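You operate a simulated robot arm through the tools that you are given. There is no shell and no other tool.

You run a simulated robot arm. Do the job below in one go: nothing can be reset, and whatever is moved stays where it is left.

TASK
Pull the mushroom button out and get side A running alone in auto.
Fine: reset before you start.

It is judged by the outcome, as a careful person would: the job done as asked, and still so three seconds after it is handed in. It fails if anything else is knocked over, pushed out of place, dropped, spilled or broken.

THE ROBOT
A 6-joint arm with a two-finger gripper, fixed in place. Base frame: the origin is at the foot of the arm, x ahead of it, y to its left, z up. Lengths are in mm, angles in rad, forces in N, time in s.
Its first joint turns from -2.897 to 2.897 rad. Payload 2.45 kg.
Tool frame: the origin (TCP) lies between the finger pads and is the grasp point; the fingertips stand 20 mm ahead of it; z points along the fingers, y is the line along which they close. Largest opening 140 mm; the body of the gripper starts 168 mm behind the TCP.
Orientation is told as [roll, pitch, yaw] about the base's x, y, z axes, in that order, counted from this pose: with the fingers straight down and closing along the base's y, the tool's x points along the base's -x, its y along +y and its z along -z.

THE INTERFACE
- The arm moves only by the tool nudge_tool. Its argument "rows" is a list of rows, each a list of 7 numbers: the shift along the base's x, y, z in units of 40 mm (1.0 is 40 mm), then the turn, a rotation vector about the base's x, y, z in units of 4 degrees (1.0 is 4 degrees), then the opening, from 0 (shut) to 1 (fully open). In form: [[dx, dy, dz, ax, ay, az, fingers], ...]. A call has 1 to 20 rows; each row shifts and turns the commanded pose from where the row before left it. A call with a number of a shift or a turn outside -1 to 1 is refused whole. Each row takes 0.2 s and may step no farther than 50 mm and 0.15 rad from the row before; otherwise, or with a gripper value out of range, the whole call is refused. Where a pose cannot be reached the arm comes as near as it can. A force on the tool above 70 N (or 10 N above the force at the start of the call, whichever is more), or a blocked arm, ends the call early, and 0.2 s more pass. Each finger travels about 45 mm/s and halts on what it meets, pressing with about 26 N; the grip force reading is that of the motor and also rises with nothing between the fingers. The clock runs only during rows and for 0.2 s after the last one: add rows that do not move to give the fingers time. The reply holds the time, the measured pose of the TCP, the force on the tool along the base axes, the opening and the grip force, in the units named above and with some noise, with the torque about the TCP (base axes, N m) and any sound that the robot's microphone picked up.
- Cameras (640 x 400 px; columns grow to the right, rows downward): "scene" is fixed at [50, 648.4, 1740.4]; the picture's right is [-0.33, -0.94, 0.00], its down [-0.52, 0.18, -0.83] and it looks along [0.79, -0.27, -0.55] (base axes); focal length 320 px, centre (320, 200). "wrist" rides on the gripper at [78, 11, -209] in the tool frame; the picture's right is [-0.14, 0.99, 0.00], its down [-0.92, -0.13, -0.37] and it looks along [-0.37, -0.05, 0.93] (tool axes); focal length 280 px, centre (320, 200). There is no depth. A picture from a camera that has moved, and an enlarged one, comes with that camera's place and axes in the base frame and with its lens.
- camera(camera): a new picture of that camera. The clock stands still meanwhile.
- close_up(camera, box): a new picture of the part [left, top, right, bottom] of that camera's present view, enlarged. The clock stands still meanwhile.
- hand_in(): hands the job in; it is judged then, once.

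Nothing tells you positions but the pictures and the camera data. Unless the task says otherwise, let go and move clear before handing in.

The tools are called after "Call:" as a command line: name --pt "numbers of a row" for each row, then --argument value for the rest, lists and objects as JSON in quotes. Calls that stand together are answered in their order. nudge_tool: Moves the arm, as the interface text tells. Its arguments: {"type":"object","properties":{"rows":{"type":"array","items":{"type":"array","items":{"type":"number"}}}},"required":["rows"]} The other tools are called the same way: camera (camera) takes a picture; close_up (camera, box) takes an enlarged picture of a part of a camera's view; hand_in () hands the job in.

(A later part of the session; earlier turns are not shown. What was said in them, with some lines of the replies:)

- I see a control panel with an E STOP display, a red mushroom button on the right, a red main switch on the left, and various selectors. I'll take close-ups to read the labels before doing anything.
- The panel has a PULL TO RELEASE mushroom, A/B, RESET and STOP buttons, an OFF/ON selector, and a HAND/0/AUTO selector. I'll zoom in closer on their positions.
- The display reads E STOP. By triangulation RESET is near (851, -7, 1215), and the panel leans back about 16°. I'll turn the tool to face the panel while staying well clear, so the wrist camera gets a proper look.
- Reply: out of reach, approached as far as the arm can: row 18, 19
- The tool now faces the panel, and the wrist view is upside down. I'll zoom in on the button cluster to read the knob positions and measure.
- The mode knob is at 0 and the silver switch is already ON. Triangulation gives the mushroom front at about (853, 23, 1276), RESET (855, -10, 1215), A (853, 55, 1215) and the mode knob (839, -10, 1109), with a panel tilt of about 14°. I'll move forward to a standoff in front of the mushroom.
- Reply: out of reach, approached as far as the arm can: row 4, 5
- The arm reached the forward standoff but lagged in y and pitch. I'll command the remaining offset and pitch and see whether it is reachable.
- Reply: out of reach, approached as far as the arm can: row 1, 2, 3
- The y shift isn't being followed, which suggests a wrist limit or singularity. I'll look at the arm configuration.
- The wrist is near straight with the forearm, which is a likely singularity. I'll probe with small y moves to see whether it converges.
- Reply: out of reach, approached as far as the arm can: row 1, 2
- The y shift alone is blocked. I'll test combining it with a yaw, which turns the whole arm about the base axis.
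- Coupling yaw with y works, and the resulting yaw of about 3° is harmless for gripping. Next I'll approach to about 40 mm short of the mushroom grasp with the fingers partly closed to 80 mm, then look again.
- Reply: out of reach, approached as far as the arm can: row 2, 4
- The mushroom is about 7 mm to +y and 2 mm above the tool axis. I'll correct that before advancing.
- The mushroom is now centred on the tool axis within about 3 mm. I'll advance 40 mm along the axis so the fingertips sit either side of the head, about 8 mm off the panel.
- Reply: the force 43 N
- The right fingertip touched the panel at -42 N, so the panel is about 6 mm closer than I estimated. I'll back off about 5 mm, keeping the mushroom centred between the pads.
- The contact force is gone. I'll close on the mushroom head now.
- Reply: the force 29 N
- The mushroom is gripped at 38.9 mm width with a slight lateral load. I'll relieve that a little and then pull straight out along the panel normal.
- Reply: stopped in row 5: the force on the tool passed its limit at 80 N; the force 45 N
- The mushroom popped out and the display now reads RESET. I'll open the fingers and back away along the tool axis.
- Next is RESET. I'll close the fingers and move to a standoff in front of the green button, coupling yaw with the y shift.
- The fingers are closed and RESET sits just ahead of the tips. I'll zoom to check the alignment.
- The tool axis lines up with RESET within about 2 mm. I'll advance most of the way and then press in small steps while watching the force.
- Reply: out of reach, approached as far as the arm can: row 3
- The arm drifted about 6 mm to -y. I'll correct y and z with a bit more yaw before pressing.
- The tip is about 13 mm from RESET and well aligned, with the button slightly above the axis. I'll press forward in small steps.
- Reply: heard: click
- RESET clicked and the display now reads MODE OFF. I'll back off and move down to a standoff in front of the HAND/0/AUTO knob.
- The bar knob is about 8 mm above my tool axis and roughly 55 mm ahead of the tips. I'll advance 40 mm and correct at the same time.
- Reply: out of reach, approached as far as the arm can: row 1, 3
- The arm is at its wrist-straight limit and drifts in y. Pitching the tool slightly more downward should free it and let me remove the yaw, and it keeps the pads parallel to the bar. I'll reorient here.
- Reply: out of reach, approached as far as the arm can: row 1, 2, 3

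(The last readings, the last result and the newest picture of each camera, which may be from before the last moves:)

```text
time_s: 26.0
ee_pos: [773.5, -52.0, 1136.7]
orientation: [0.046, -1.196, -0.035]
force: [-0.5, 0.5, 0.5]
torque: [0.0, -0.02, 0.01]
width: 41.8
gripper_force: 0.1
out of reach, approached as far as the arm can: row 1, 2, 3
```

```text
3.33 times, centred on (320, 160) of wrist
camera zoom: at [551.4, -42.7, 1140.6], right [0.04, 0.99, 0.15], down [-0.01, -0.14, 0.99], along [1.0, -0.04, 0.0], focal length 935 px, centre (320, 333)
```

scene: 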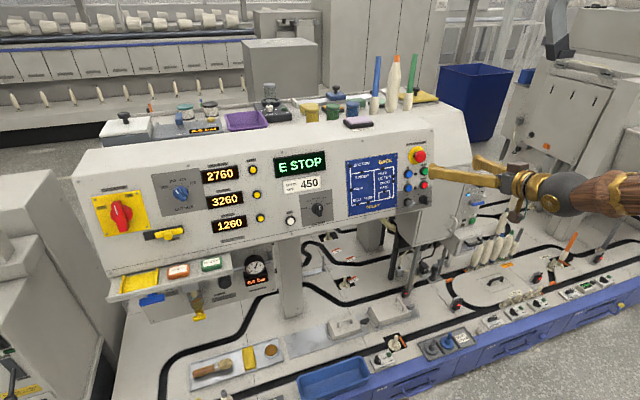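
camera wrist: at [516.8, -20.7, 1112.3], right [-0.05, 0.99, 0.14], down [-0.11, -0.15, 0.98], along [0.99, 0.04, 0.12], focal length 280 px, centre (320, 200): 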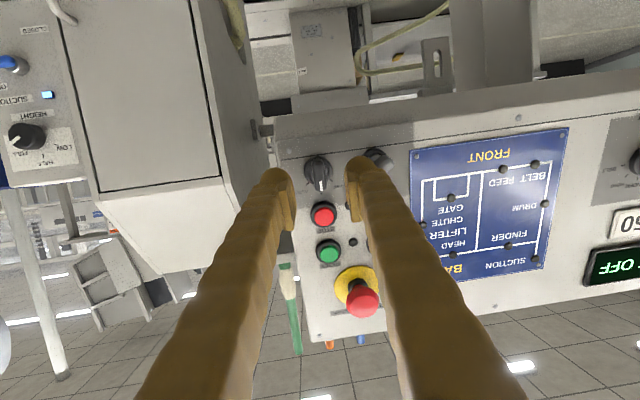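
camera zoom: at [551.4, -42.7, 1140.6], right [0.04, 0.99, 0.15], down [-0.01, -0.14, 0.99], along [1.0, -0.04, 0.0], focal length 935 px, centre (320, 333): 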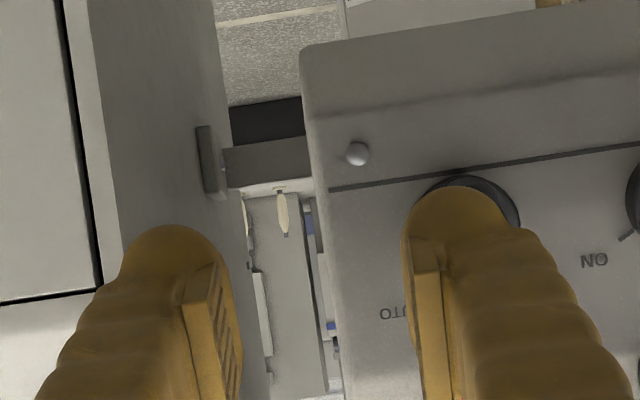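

The arm slid to y=-52 instead, so I need to understand the wrist configuration. I'll look at the arm from the scene camera.

Call:
close_up --camera "scene" --box '[420, 100, 640, 400]'

Call:
camera --camera "scene"

Call:
close_up --camera "scene" --box '[480, 100, 800, 300]'

```text
1.33 times, centred on (530, 250) of scene
camera zoom: at [50.0, 648.4, 1740.4], right [-0.33, -0.94, 0.0], down [-0.52, 0.18, -0.83], along [0.79, -0.27, -0.55], focal length 427 px, centre (40, 133)
```

zoom: 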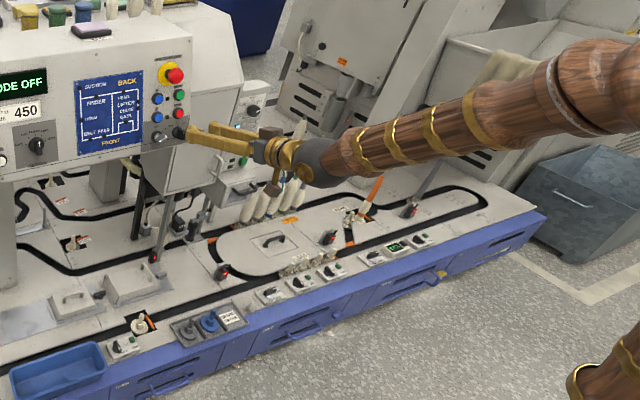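

```text
taken
```

scene: 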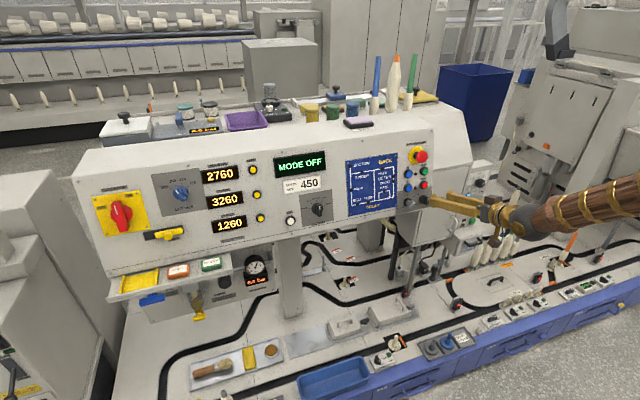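

```text
refused: 800 is not a number from 0 to 640
```

The wrist can only bend this way with a minimum yaw toward +y, so I'll accept about 6° of tool yaw. I'll shift back to the knob while commanding that yaw.

Call:
nudge_tool --pt "0 0.25 0.01 0 0 0.55 0.3" --pt "0 0.35 0.01 0 0 0.5 0.3" --pt "0 0.42 0.02 0 0 0.4 0.3" --pt "0 0 0 0 0 0 0.3" --pt "0 0 0 0 0 0 0.3"

Call:
close_up --camera "wrist" --box '[240, 100, 400, 220]'

Call:
close_up --camera "scene" --box '[390, 170, 450, 230]'

```text
time_s: 27.2
ee_pos: [774.9, -11.1, 1140.0]
orientation: [0.028, -1.202, 0.067]
force: [0.3, 0.4, 1.0]
torque: [-0.01, 0.01, -0.01]
width: 42.1
gripper_force: 0.2
```

```text
3.33 times, centred on (320, 160) of wrist
camera zoom: at [551.4, -20.4, 1141.5], right [-0.04, 0.99, 0.14], down [0.0, -0.14, 0.99], along [1.0, 0.04, 0.01], focal length 935 px, centre (320, 333)
```

zoom: 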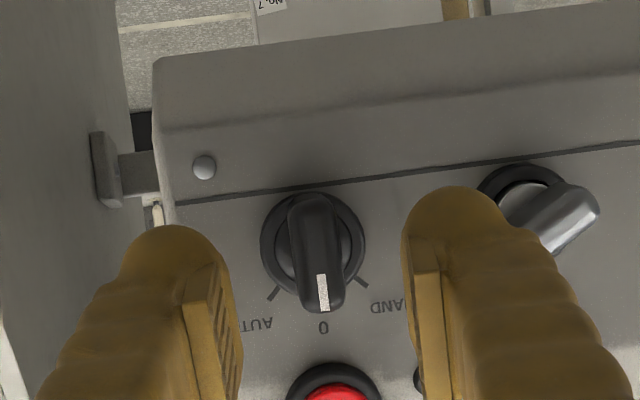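

```text
6.67 times, centred on (420, 200) of scene
camera zoom: at [50.0, 648.4, 1740.4], right [-0.33, -0.94, 0.0], down [-0.52, 0.18, -0.83], along [0.79, -0.27, -0.55], focal length 2133 px, centre (-347, 200)
```

zoom: 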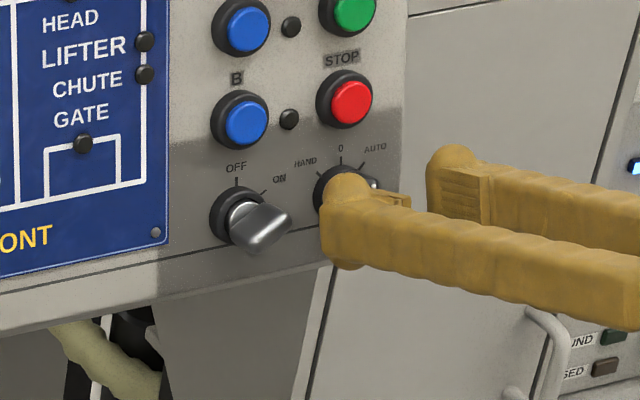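

The knob is now centred between the pads within about 2 mm. I'll advance 25 mm along the tool axis and then check.

Call:
nudge_tool --pt "0.2 0.02 -0.09 0 0 0 0.3" --pt "0.2 0.02 -0.09 0 0 0.03 0.3" --pt "0.18 0.02 -0.09 0 0 0.03 0.3" --pt "0 0 0 0 0 0 0.3"

Call:
close_up --camera "wrist" --box '[240, 100, 400, 220]'

Call:
close_up --camera "scene" --box '[390, 170, 450, 230]'

```text
time_s: 28.2
ee_pos: [798.2, -8.9, 1129.0]
orientation: [0.027, -1.204, 0.072]
force: [-0.1, 0.4, 0.2]
torque: [-0.03, 0.0, 0.02]
width: 42.3
gripper_force: 0.0
```

```text
3.33 times, centred on (320, 160) of wrist
camera zoom: at [574.6, -18.9, 1130.3], right [-0.05, 0.99, 0.14], down [0.0, -0.14, 0.99], along [1.0, 0.05, 0.01], focal length 935 px, centre (320, 333)
```

zoom: 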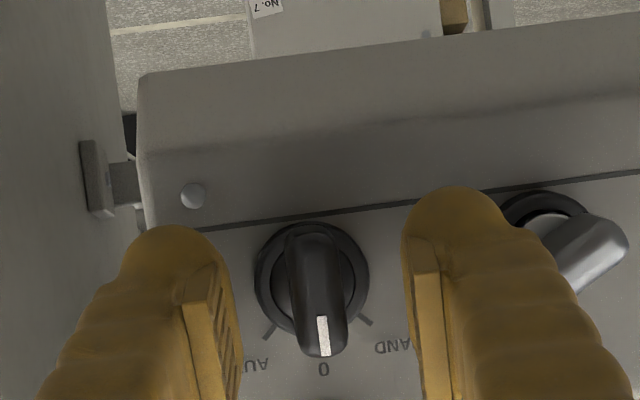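

```text
6.67 times, centred on (420, 200) of scene
camera zoom: at [50.0, 648.4, 1740.4], right [-0.33, -0.94, 0.0], down [-0.52, 0.18, -0.83], along [0.79, -0.27, -0.55], focal length 2133 px, centre (-347, 200)
```

zoom: 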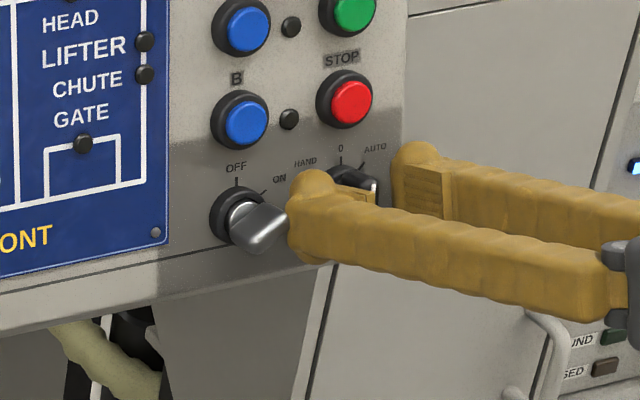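

The knob is centred and parallel to the pads, but the +y finger is near the silver switch. I'll narrow the opening to about 28 mm before creeping in further.

Call:
nudge_tool --pt "0 0 0 0 0 0 0.21" --pt "0 0 0 0 0 0 0.21" --pt "0.1 0.01 -0.035 0 0 0 0.21" --pt "0.1 0.01 -0.035 0 0 0 0.21" --pt "0.05 0.005 -0.02 0 0 0 0.21" --pt "0 0 0 0 0 0 0.21"

Call:
close_up --camera "wrist" --box '[240, 100, 400, 220]'

Call:
close_up --camera "scene" --box '[390, 170, 450, 230]'

```text
time_s: 29.6
ee_pos: [808.6, -7.3, 1125.5]
orientation: [0.026, -1.202, 0.072]
force: [-14.9, -1.1, 8.2]
torque: [-0.22, -0.28, -0.37]
width: 29.6
gripper_force: 0.3
```

```text
3.33 times, centred on (320, 160) of wrist
camera zoom: at [584.5, -18.1, 1127.3], right [-0.05, 0.99, 0.14], down [0.0, -0.14, 0.99], along [1.0, 0.05, 0.01], focal length 935 px, centre (320, 333)
```

zoom: 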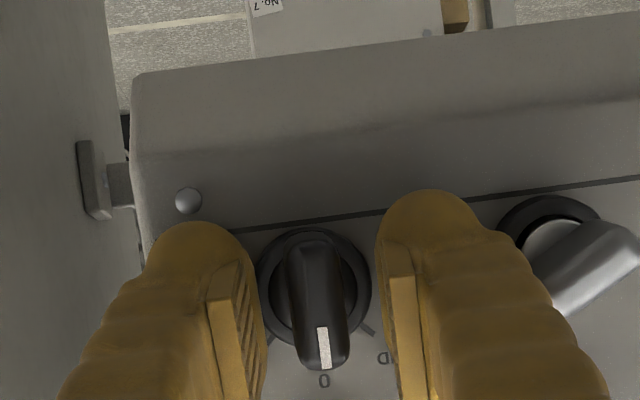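

```text
6.67 times, centred on (420, 200) of scene
camera zoom: at [50.0, 648.4, 1740.4], right [-0.33, -0.94, 0.0], down [-0.52, 0.18, -0.83], along [0.79, -0.27, -0.55], focal length 2133 px, centre (-347, 200)
```

zoom: 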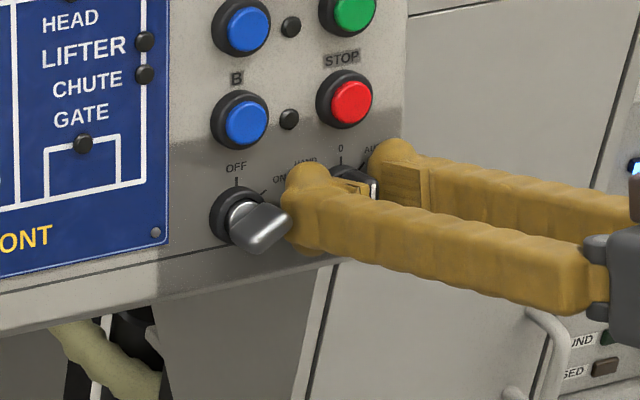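

The tips lightly touched the knob's ring, so depth is good. I'll back off about 2 mm and close on the bar.

Call:
nudge_tool --pt "-0.07 -0.01 0.025 0 0 0 0.21" --pt "0 0 0 0 0 0 0.12" --pt "0 0 0 0 0 0 0.05" --pt "0 0 0 0 0 0 0.05" --pt "0 0 0 0 0 0 0.05"

Call:
close_up --camera "wrist" --box '[240, 100, 400, 220]'

Call:
close_up --camera "scene" --box '[390, 170, 450, 230]'

```text
time_s: 30.8
ee_pos: [804.8, -8.5, 1125.6]
orientation: [0.029, -1.203, 0.07]
force: [7.8, -17.8, -4.5]
torque: [-0.1, 0.0, -0.28]
width: 12.2
gripper_force: 39.3
```

```text
3.33 times, centred on (320, 160) of wrist
camera zoom: at [582.0, -18.9, 1128.0], right [-0.05, 0.99, 0.14], down [0.0, -0.14, 0.99], along [1.0, 0.05, 0.0], focal length 935 px, centre (320, 333)
```

zoom: 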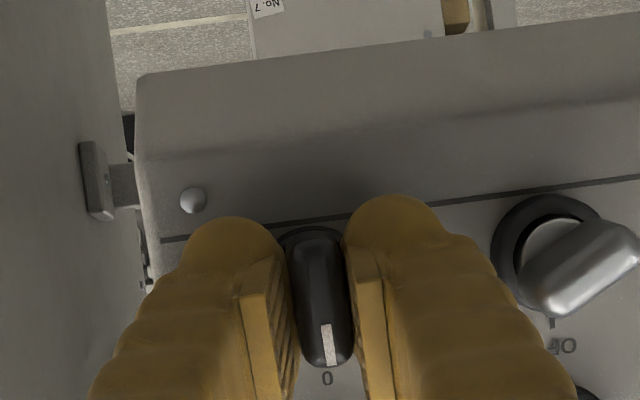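

```text
6.67 times, centred on (420, 200) of scene
camera zoom: at [50.0, 648.4, 1740.4], right [-0.33, -0.94, 0.0], down [-0.52, 0.18, -0.83], along [0.79, -0.27, -0.55], focal length 2133 px, centre (-347, 200)
```

zoom: 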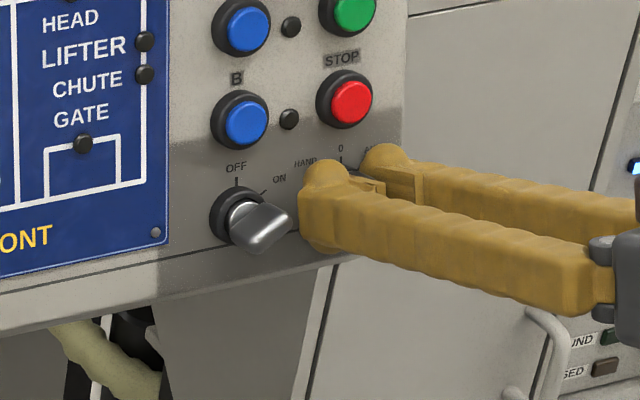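

I've gripped the bar at 12 mm width, roughly on the knob axis. I'll turn it clockwise (toward AUTO) about the panel normal, in stages.

Call:
nudge_tool --pt "0 -0.03 0 0 0 0 0.05" --pt "0 0 0 0.97 0 -0.242 0.05" --pt "0 0 0 0.97 0 -0.242 0.05" --pt "0 0 0 0.97 0 -0.242 0.05" --pt "0 0 0 0.97 0 -0.242 0.05"

```text
time_s: 32.0
ee_pos: [804.9, -9.9, 1125.8]
orientation: [0.698, -1.123, -0.617]
force: [16.9, -19.1, -8.0]
torque: [-0.14, -0.12, -0.3]
width: 12.1
gripper_force: 38.7
```

It is turning as expected, with the tool y axis rotated 16°. I'll relieve the slight pull and continue.

Call:
nudge_tool --pt "0.02 -0.03 -0.005 0.97 0 -0.242 0.05" --pt "0.01 -0.02 0 0.97 0 -0.242 0.05" --pt "0 0 0 0.97 0 -0.242 0.05" --pt "0 0 0 0.97 0 -0.242 0.05"

Call:
close_up --camera "wrist" --box '[240, 100, 400, 220]'

Call:
close_up --camera "scene" --box '[240, 110, 460, 240]'

```text
time_s: 33.0
ee_pos: [804.6, -10.5, 1126.6]
orientation: [1.058, -0.924, -0.994]
force: [-30.5, -2.9, -3.8]
torque: [-0.01, 0.3, -0.04]
width: 12.1
gripper_force: 39.0
```

```text
3.33 times, centred on (320, 160) of wrist
camera zoom: at [582.9, 8.2, 1129.3], right [0.08, 0.77, 0.63], down [-0.05, -0.63, 0.78], along [1.0, -0.09, -0.01], focal length 935 px, centre (320, 333)
```

zoom: 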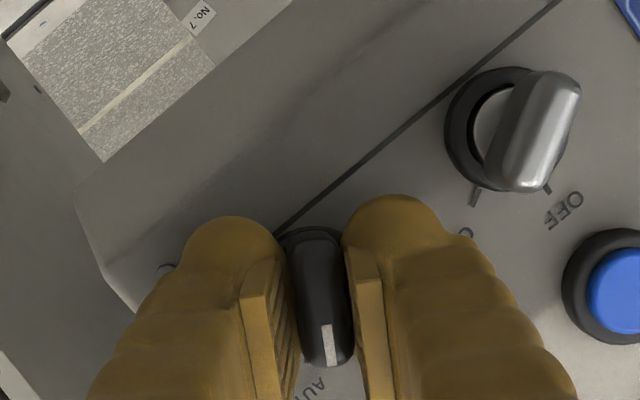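

```text
2.91 times, centred on (350, 175) of scene
camera zoom: at [50.0, 648.4, 1740.4], right [-0.33, -0.94, 0.0], down [-0.52, 0.18, -0.83], along [0.79, -0.27, -0.55], focal length 931 px, centre (233, 273)
```

zoom: 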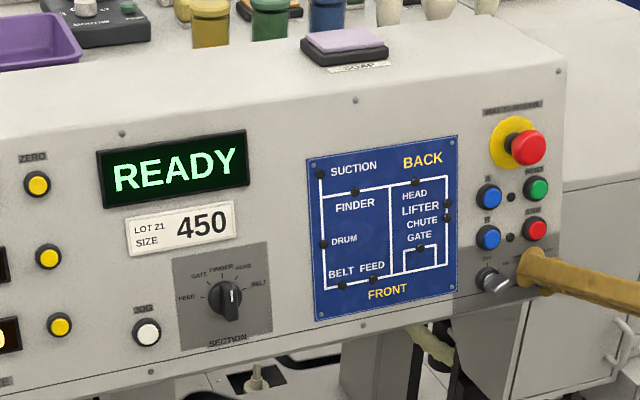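

The display changed to READY. I'll finish the turn to the full 45° so the knob seats in the AUTO position.

Call:
nudge_tool --pt "-0.03 0 0.005 0.97 0 -0.242 0.05" --pt "-0.01 0 0 0.97 0 -0.242 0.05" --pt "0 0 0 0.97 0 -0.242 0.05" --pt "0 0 0 0.25 0 -0.06 0.05" --pt "0 0 0 0 0 0 0.05"

Call:
close_up --camera "wrist" --box '[240, 100, 400, 220]'

Call:
close_up --camera "scene" --box '[240, 110, 460, 240]'

```text
time_s: 34.2
ee_pos: [804.7, -12.2, 1126.0]
orientation: [1.213, -0.731, -1.165]
force: [18.0, -3.0, -25.3]
torque: [-0.08, 0.25, -0.12]
width: 12.0
gripper_force: 38.8
```

```text
3.33 times, centred on (320, 160) of wrist
camera zoom: at [583.3, 18.2, 1134.6], right [0.12, 0.61, 0.78], down [-0.09, -0.78, 0.62], along [0.99, -0.14, -0.03], focal length 935 px, centre (320, 333)
```

zoom: 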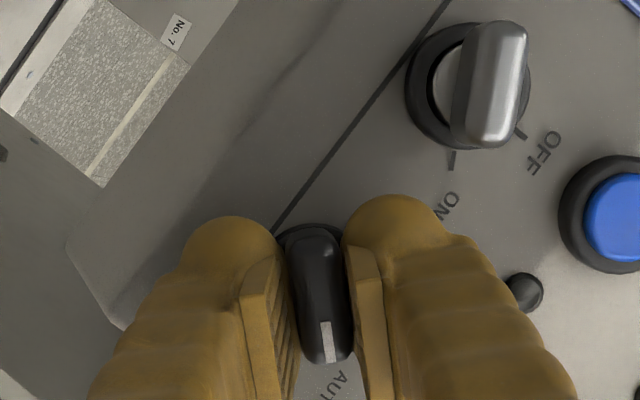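

```text
2.91 times, centred on (350, 175) of scene
camera zoom: at [50.0, 648.4, 1740.4], right [-0.33, -0.94, 0.0], down [-0.52, 0.18, -0.83], along [0.79, -0.27, -0.55], focal length 931 px, centre (233, 273)
```

zoom: 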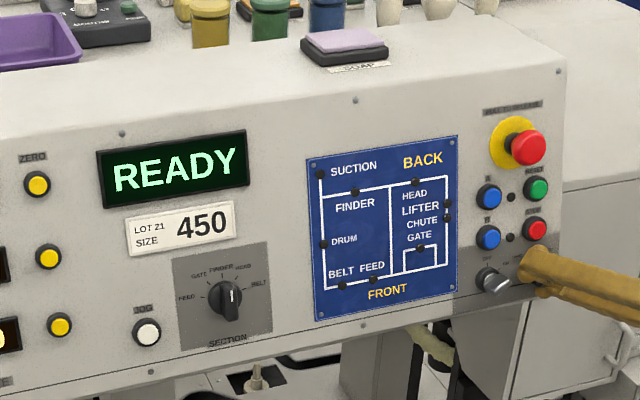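

The knob is turned 45° and READY holds. I'll release and back straight out along the tool axis.

Call:
nudge_tool --pt "0 0 0 0 0 0 0.15" --pt "0 0 0 0 0 0 0.2" --pt "0 0 0 0 0 0 0.2" --pt "-0.3 -0.05 0.08 0 0 0 0.2" --pt "-0.5 -0.08 0.135 0 0 0 0.2" --pt "-0.6 -0.1 0.16 0 0 0 0.2" --pt "-0.6 -0.1 0.16 0 0 0 0.2" --pt "0 0 0 0 0 0 0.2"

Call:
close_up --camera "scene" --box '[240, 110, 460, 240]'

Call:
camera --camera "wrist"

```text
time_s: 36.0
ee_pos: [723.8, -23.9, 1147.4]
orientation: [1.211, -0.73, -1.165]
force: [-0.5, -0.5, -0.6]
torque: [0.03, 0.04, 0.03]
width: 28.1
gripper_force: 0.1
```

```text
2.91 times, centred on (350, 175) of scene
camera zoom: at [50.0, 648.4, 1740.4], right [-0.33, -0.94, 0.0], down [-0.52, 0.18, -0.83], along [0.79, -0.27, -0.55], focal length 931 px, centre (233, 273)
```

zoom: 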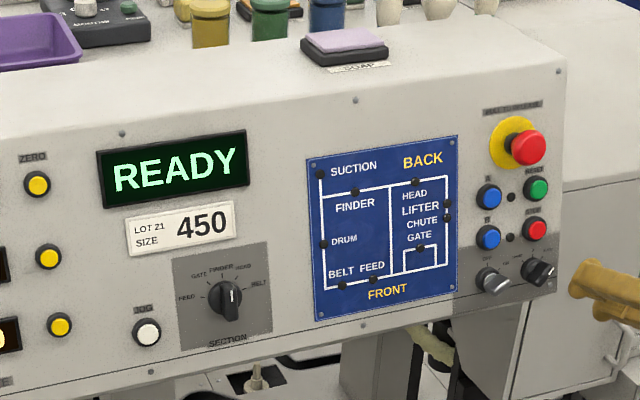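

```text
taken
camera wrist: at [502.6, 5.4, 1156.8], right [0.11, 0.61, 0.78], down [-0.09, -0.78, 0.62], along [0.99, -0.14, -0.03], focal length 280 px, centre (320, 200)
```

wrist: 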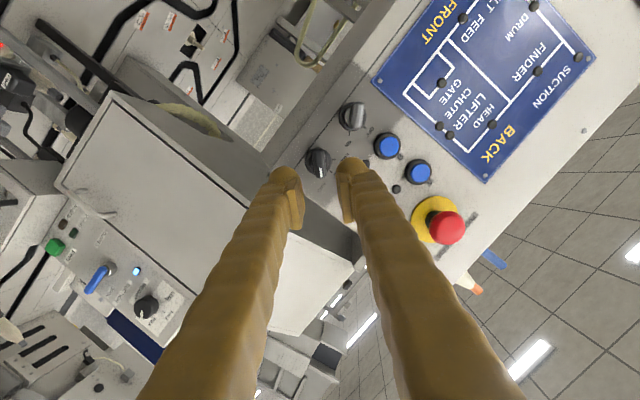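

The knob points to AUTO and the display stays at READY. I'll roll the tool back level, close the fingers, and move to a standoff in front of button A.

Call:
nudge_tool --pt "0 0.15 0.2 -0.95 -0.155 0.26 0.1" --pt "0 0.15 0.2 -0.95 -0.155 0.26 0" --pt "0 0.15 0.2 -0.95 -0.155 0.26 0" --pt "0 0.15 0.2 -0.95 -0.155 0.26 0" --pt "0.05 0.15 0.2 -0.95 -0.155 0.26 0" --pt "0.05 0.15 0.2 -0.95 -0.155 0.26 0" --pt "0.05 0.15 0.2 -0.95 -0.155 0.26 0" --pt "0.05 0.15 0.2 -0.95 -0.155 0.26 0" --pt "0.1 0.15 0.2 -0.95 -0.155 0.26 0" --pt "0.1 0.15 0.2 -0.95 -0.155 0.26 0" --pt "0.1 0.15 0.2 -0.95 -0.155 0.28 0" --pt "0 0 0 -0.2 0 0.15 0" --pt "0 0 0 0 0 0 0"

Call:
camera --camera "wrist"

Call:
close_up --camera "scene" --box '[390, 130, 470, 220]'

```text
time_s: 38.8
ee_pos: [743.6, 42.1, 1236.2]
orientation: [0.096, -1.303, 0.07]
force: [-0.1, 0.2, 0.0]
torque: [0.01, 0.0, 0.0]
width: 0.3
gripper_force: 26.1
```

```text
taken
camera wrist: at [523.3, 17.4, 1214.7], right [-0.12, 0.98, 0.16], down [-0.09, -0.17, 0.98], along [0.99, 0.11, 0.11], focal length 280 px, centre (320, 200)
```

wrist: 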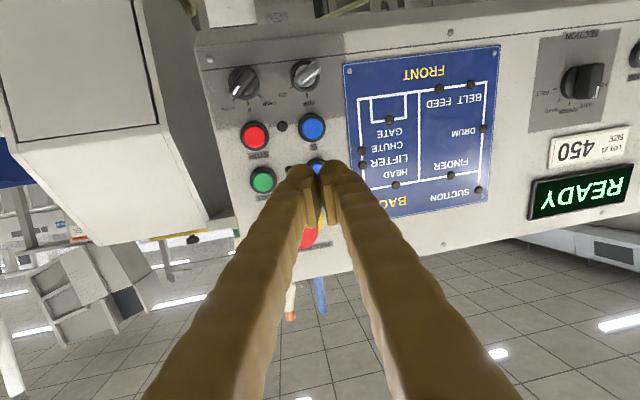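

```text
4.44 times, centred on (430, 175) of scene
camera zoom: at [50.0, 648.4, 1740.4], right [-0.33, -0.94, 0.0], down [-0.52, 0.18, -0.83], along [0.79, -0.27, -0.55], focal length 1422 px, centre (-169, 311)
```

zoom: 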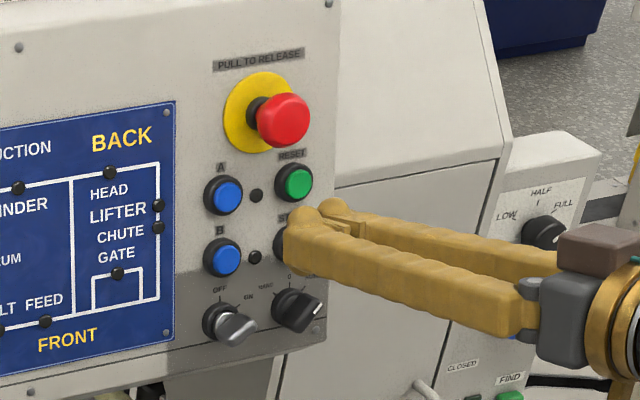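

Tool is level with the knob clearly at AUTO. I'll zoom in for alignment with button A.

Call:
close_up --camera "wrist" --box '[220, 100, 380, 220]'

```text
3.33 times, centred on (300, 160) of wrist
camera zoom: at [523.3, 17.4, 1214.7], right [-0.12, 0.98, 0.16], down [-0.09, -0.17, 0.98], along [0.99, 0.11, 0.11], focal length 935 px, centre (387, 333)
```

zoom: 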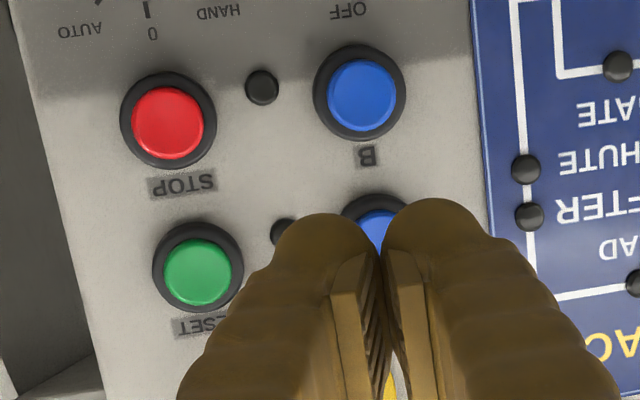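

Button A is about 11–13 mm above my tool axis. I'll advance to about 12 mm short of it and correct height and y.

Call:
nudge_tool --pt "0.45 0.1 -0.05 0 0 0.05 0" --pt "0.45 0.1 -0.06 0 0 0.05 0" --pt "0.45 0.1 -0.06 0 0 0 0" --pt "0.43 0.09 -0.06 0 0 0 0" --pt "0 0 0 0 0 0 0"

Call:
close_up --camera "wrist" --box '[220, 100, 380, 220]'

Call:
close_up --camera "scene" --box '[390, 145, 450, 205]'

```text
time_s: 40.0
ee_pos: [815.7, 56.6, 1225.8]
orientation: [0.098, -1.304, 0.075]
force: [0.8, 0.7, 0.0]
torque: [0.0, -0.02, 0.0]
width: 0.0
gripper_force: 25.9
```

```text
3.33 times, centred on (300, 160) of wrist
camera zoom: at [594.8, 31.6, 1205.4], right [-0.13, 0.98, 0.16], down [-0.09, -0.17, 0.98], along [0.99, 0.12, 0.11], focal length 935 px, centre (387, 333)
```

zoom: 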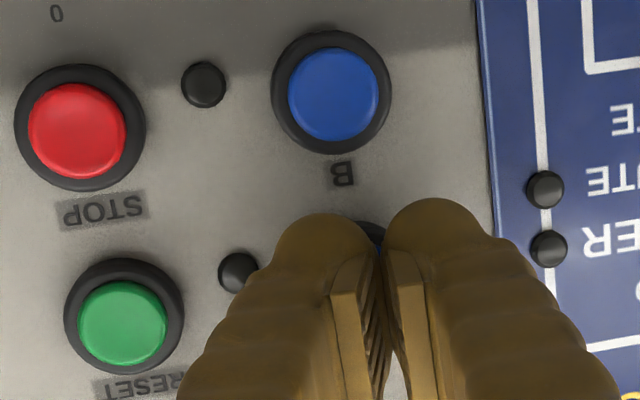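

```text
6.67 times, centred on (420, 175) of scene
camera zoom: at [50.0, 648.4, 1740.4], right [-0.33, -0.94, 0.0], down [-0.52, 0.18, -0.83], along [0.79, -0.27, -0.55], focal length 2133 px, centre (-347, 367)
```

zoom: 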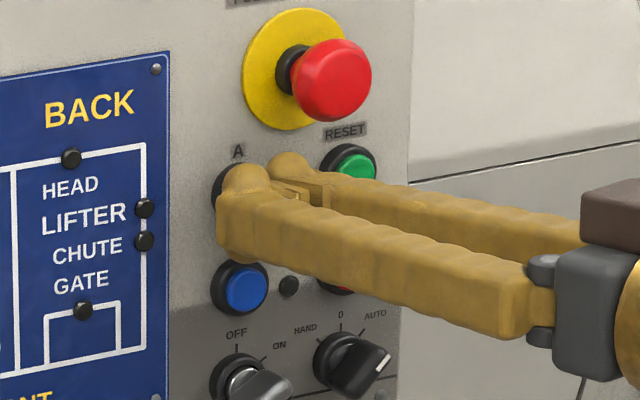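

Aligned: A is about 3 mm above the axis, and moving level will take that up. I'll press in small steps.

Call:
nudge_tool --pt "0.1 0 0.02 0 0 0 0" --pt "0.1 0 0.01 0 0 0 0" --pt "0.07 0 -0.01 0 0 0 0" --pt "0.05 0 -0.01 0 0 0 0" --pt "0 0 0 0 0 0 0"

Call:
close_up --camera "scene" --box '[240, 110, 460, 240]'

```text
time_s: 41.2
ee_pos: [827.1, 56.2, 1227.0]
orientation: [0.098, -1.303, 0.073]
force: [-6.8, -1.5, -0.4]
torque: [0.0, -0.01, -0.08]
width: 0.1
gripper_force: 26.2
heard: click
```

```text
2.91 times, centred on (350, 175) of scene
camera zoom: at [50.0, 648.4, 1740.4], right [-0.33, -0.94, 0.0], down [-0.52, 0.18, -0.83], along [0.79, -0.27, -0.55], focal length 931 px, centre (233, 273)
```

zoom: 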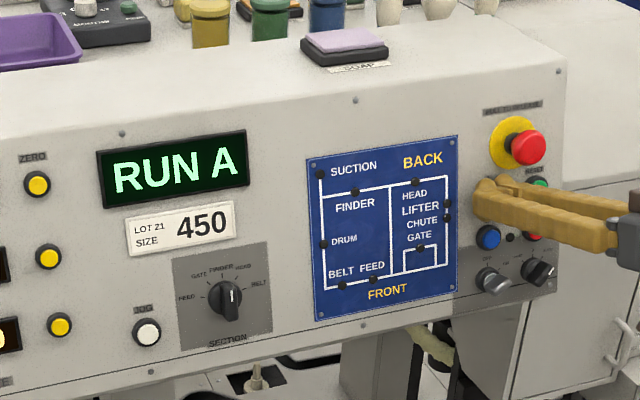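

A click was heard and the display reads RUN A. I'll back away clear of the panel and check that it holds.

Call:
nudge_tool --pt "-0.3 0 0.07 0 0 0 0" --pt "-0.7 -0.1 0.18 0 0 0 0" --pt "-0.9 -0.15 0.23 0 0 0 0" --pt "-0.9 -0.15 0.23 0 0 0 0" --pt "-0.7 -0.1 0.15 0 0 0 0" --pt "0 0 0 0 0 0 0" --pt "0 0 0 0 0 0 0" --pt "0 0 0 0 0 0 0"

Call:
close_up --camera "scene" --box '[240, 110, 460, 240]'

Call:
close_up --camera "scene" --box '[390, 140, 450, 215]'

Call:
camera --camera "scene"

Call:
camera --camera "wrist"

```text
time_s: 43.0
ee_pos: [688.8, 38.6, 1262.0]
orientation: [0.097, -1.304, 0.075]
force: [-0.8, 0.2, 0.0]
torque: [0.01, -0.01, -0.01]
width: 0.1
gripper_force: 25.9
```

```text
2.91 times, centred on (350, 175) of scene
camera zoom: at [50.0, 648.4, 1740.4], right [-0.33, -0.94, 0.0], down [-0.52, 0.18, -0.83], along [0.79, -0.27, -0.55], focal length 931 px, centre (233, 273)
```

zoom: 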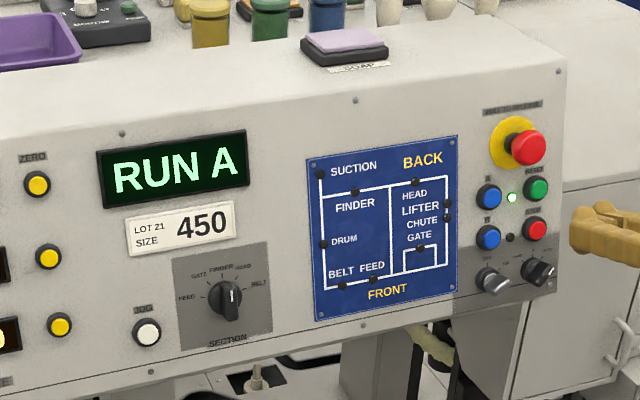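

```text
5.33 times, centred on (420, 178) of scene
camera zoom: at [50.0, 648.4, 1740.4], right [-0.33, -0.94, 0.0], down [-0.52, 0.18, -0.83], along [0.79, -0.27, -0.55], focal length 1706 px, centre (-213, 320)
```

zoom: 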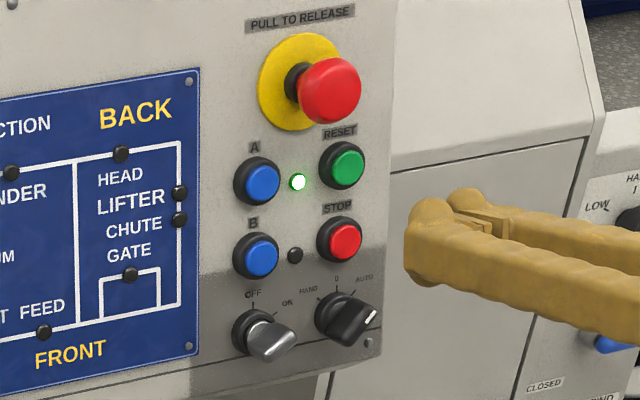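

```text
taken
```

scene: 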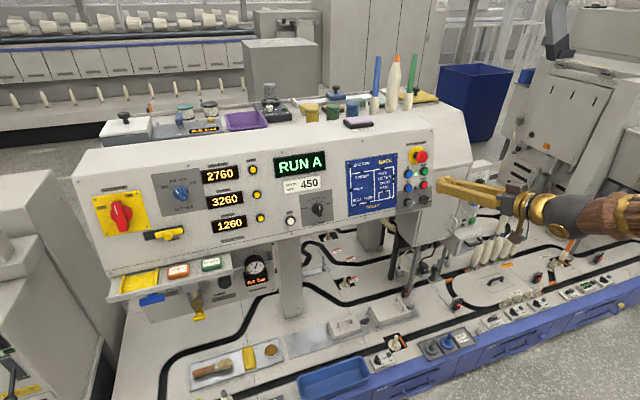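

```text
taken
camera wrist: at [467.6, 11.6, 1240.9], right [-0.13, 0.98, 0.16], down [-0.09, -0.17, 0.98], along [0.99, 0.12, 0.11], focal length 280 px, centre (320, 200)
```

wrist: 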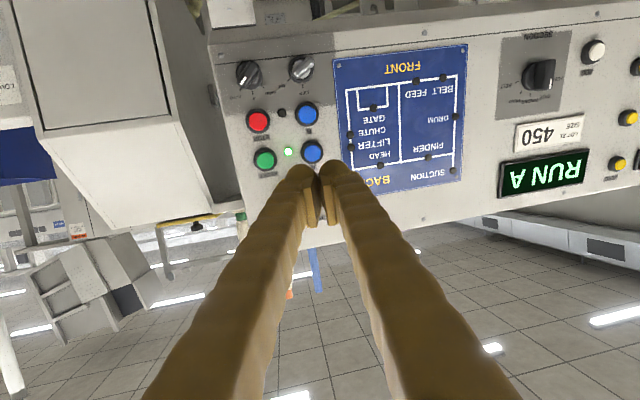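

RUN A is displayed with A's lamp green, B's lamp dark, AUTO selected and the mushroom out. I'll wait a few seconds clear of the panel to confirm it stays running.

Call:
nudge_tool --pt "-0.3 0 0 0 0 0 0.1" --pt "-0.3 0 0 0 0 0 0.2" --pt "0 0 0 0 0 0 0.3" --pt "0 0 0 0 0 0 0.3" --pt "0 0 0 0 0 0 0.3" --pt "0 0 0 0 0 0 0.3" --pt "0 0 0 0 0 0 0.3" --pt "0 0 0 0 0 0 0.3" --pt "0 0 0 0 0 0 0.3" --pt "0 0 0 0 0 0 0.3" --pt "0 0 0 0 0 0 0.3" --pt "0 0 0 0 0 0 0.3" --pt "0 0 0 0 0 0 0.3" --pt "0 0 0 0 0 0 0.3" --pt "0 0 0 0 0 0 0.3" --pt "0 0 0 0 0 0 0.3" --pt "0 0 0 0 0 0 0.3"

Call:
close_up --camera "scene" --box '[240, 110, 460, 240]'

```text
time_s: 46.6
ee_pos: [664.3, 36.5, 1261.9]
orientation: [0.101, -1.305, 0.074]
force: [0.5, 0.7, -0.2]
torque: [-0.01, 0.02, -0.05]
width: 42.0
gripper_force: 0.1
```

```text
2.91 times, centred on (350, 175) of scene
camera zoom: at [50.0, 648.4, 1740.4], right [-0.33, -0.94, 0.0], down [-0.52, 0.18, -0.83], along [0.79, -0.27, -0.55], focal length 931 px, centre (233, 273)
```

zoom: 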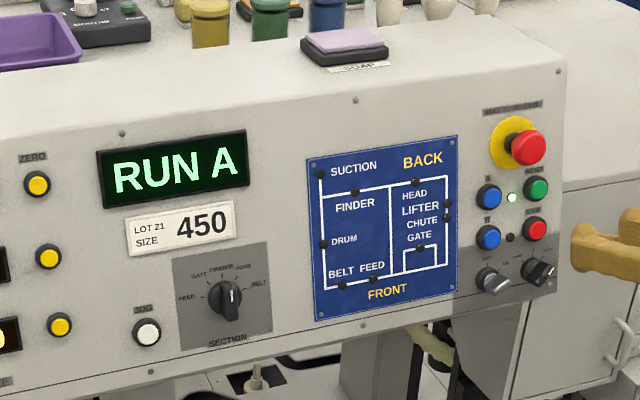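

After more than 3 s, the display still reads RUN A with only A's lamp lit, AUTO selected and the mushroom out. The arm is clear of the panel, so I'm handing in.

Call:
hand_in

```text
The job is handed in.
```

The mushroom button is pulled out and side A is running alone in auto. The display read RUN A with only A's lamp lit, and it held for more than 3 seconds before I handed in.

- **Order:** I pulled the mushroom out, pressed RESET, turned the mode knob from 0 to AUTO, then pressed A.
- **Contact:** One fingertip pressed against the panel beside the mushroom at about 42 N before I backed off. The tips also touched the mode knob's ring lightly. I saw no marks or movement from either.
- **Left as found:** The silver OFF/ON switch was already ON and I didn't touch it. I also left the LOT SIZE knob alone. It isn't pointing at 450, the size on the lot card.
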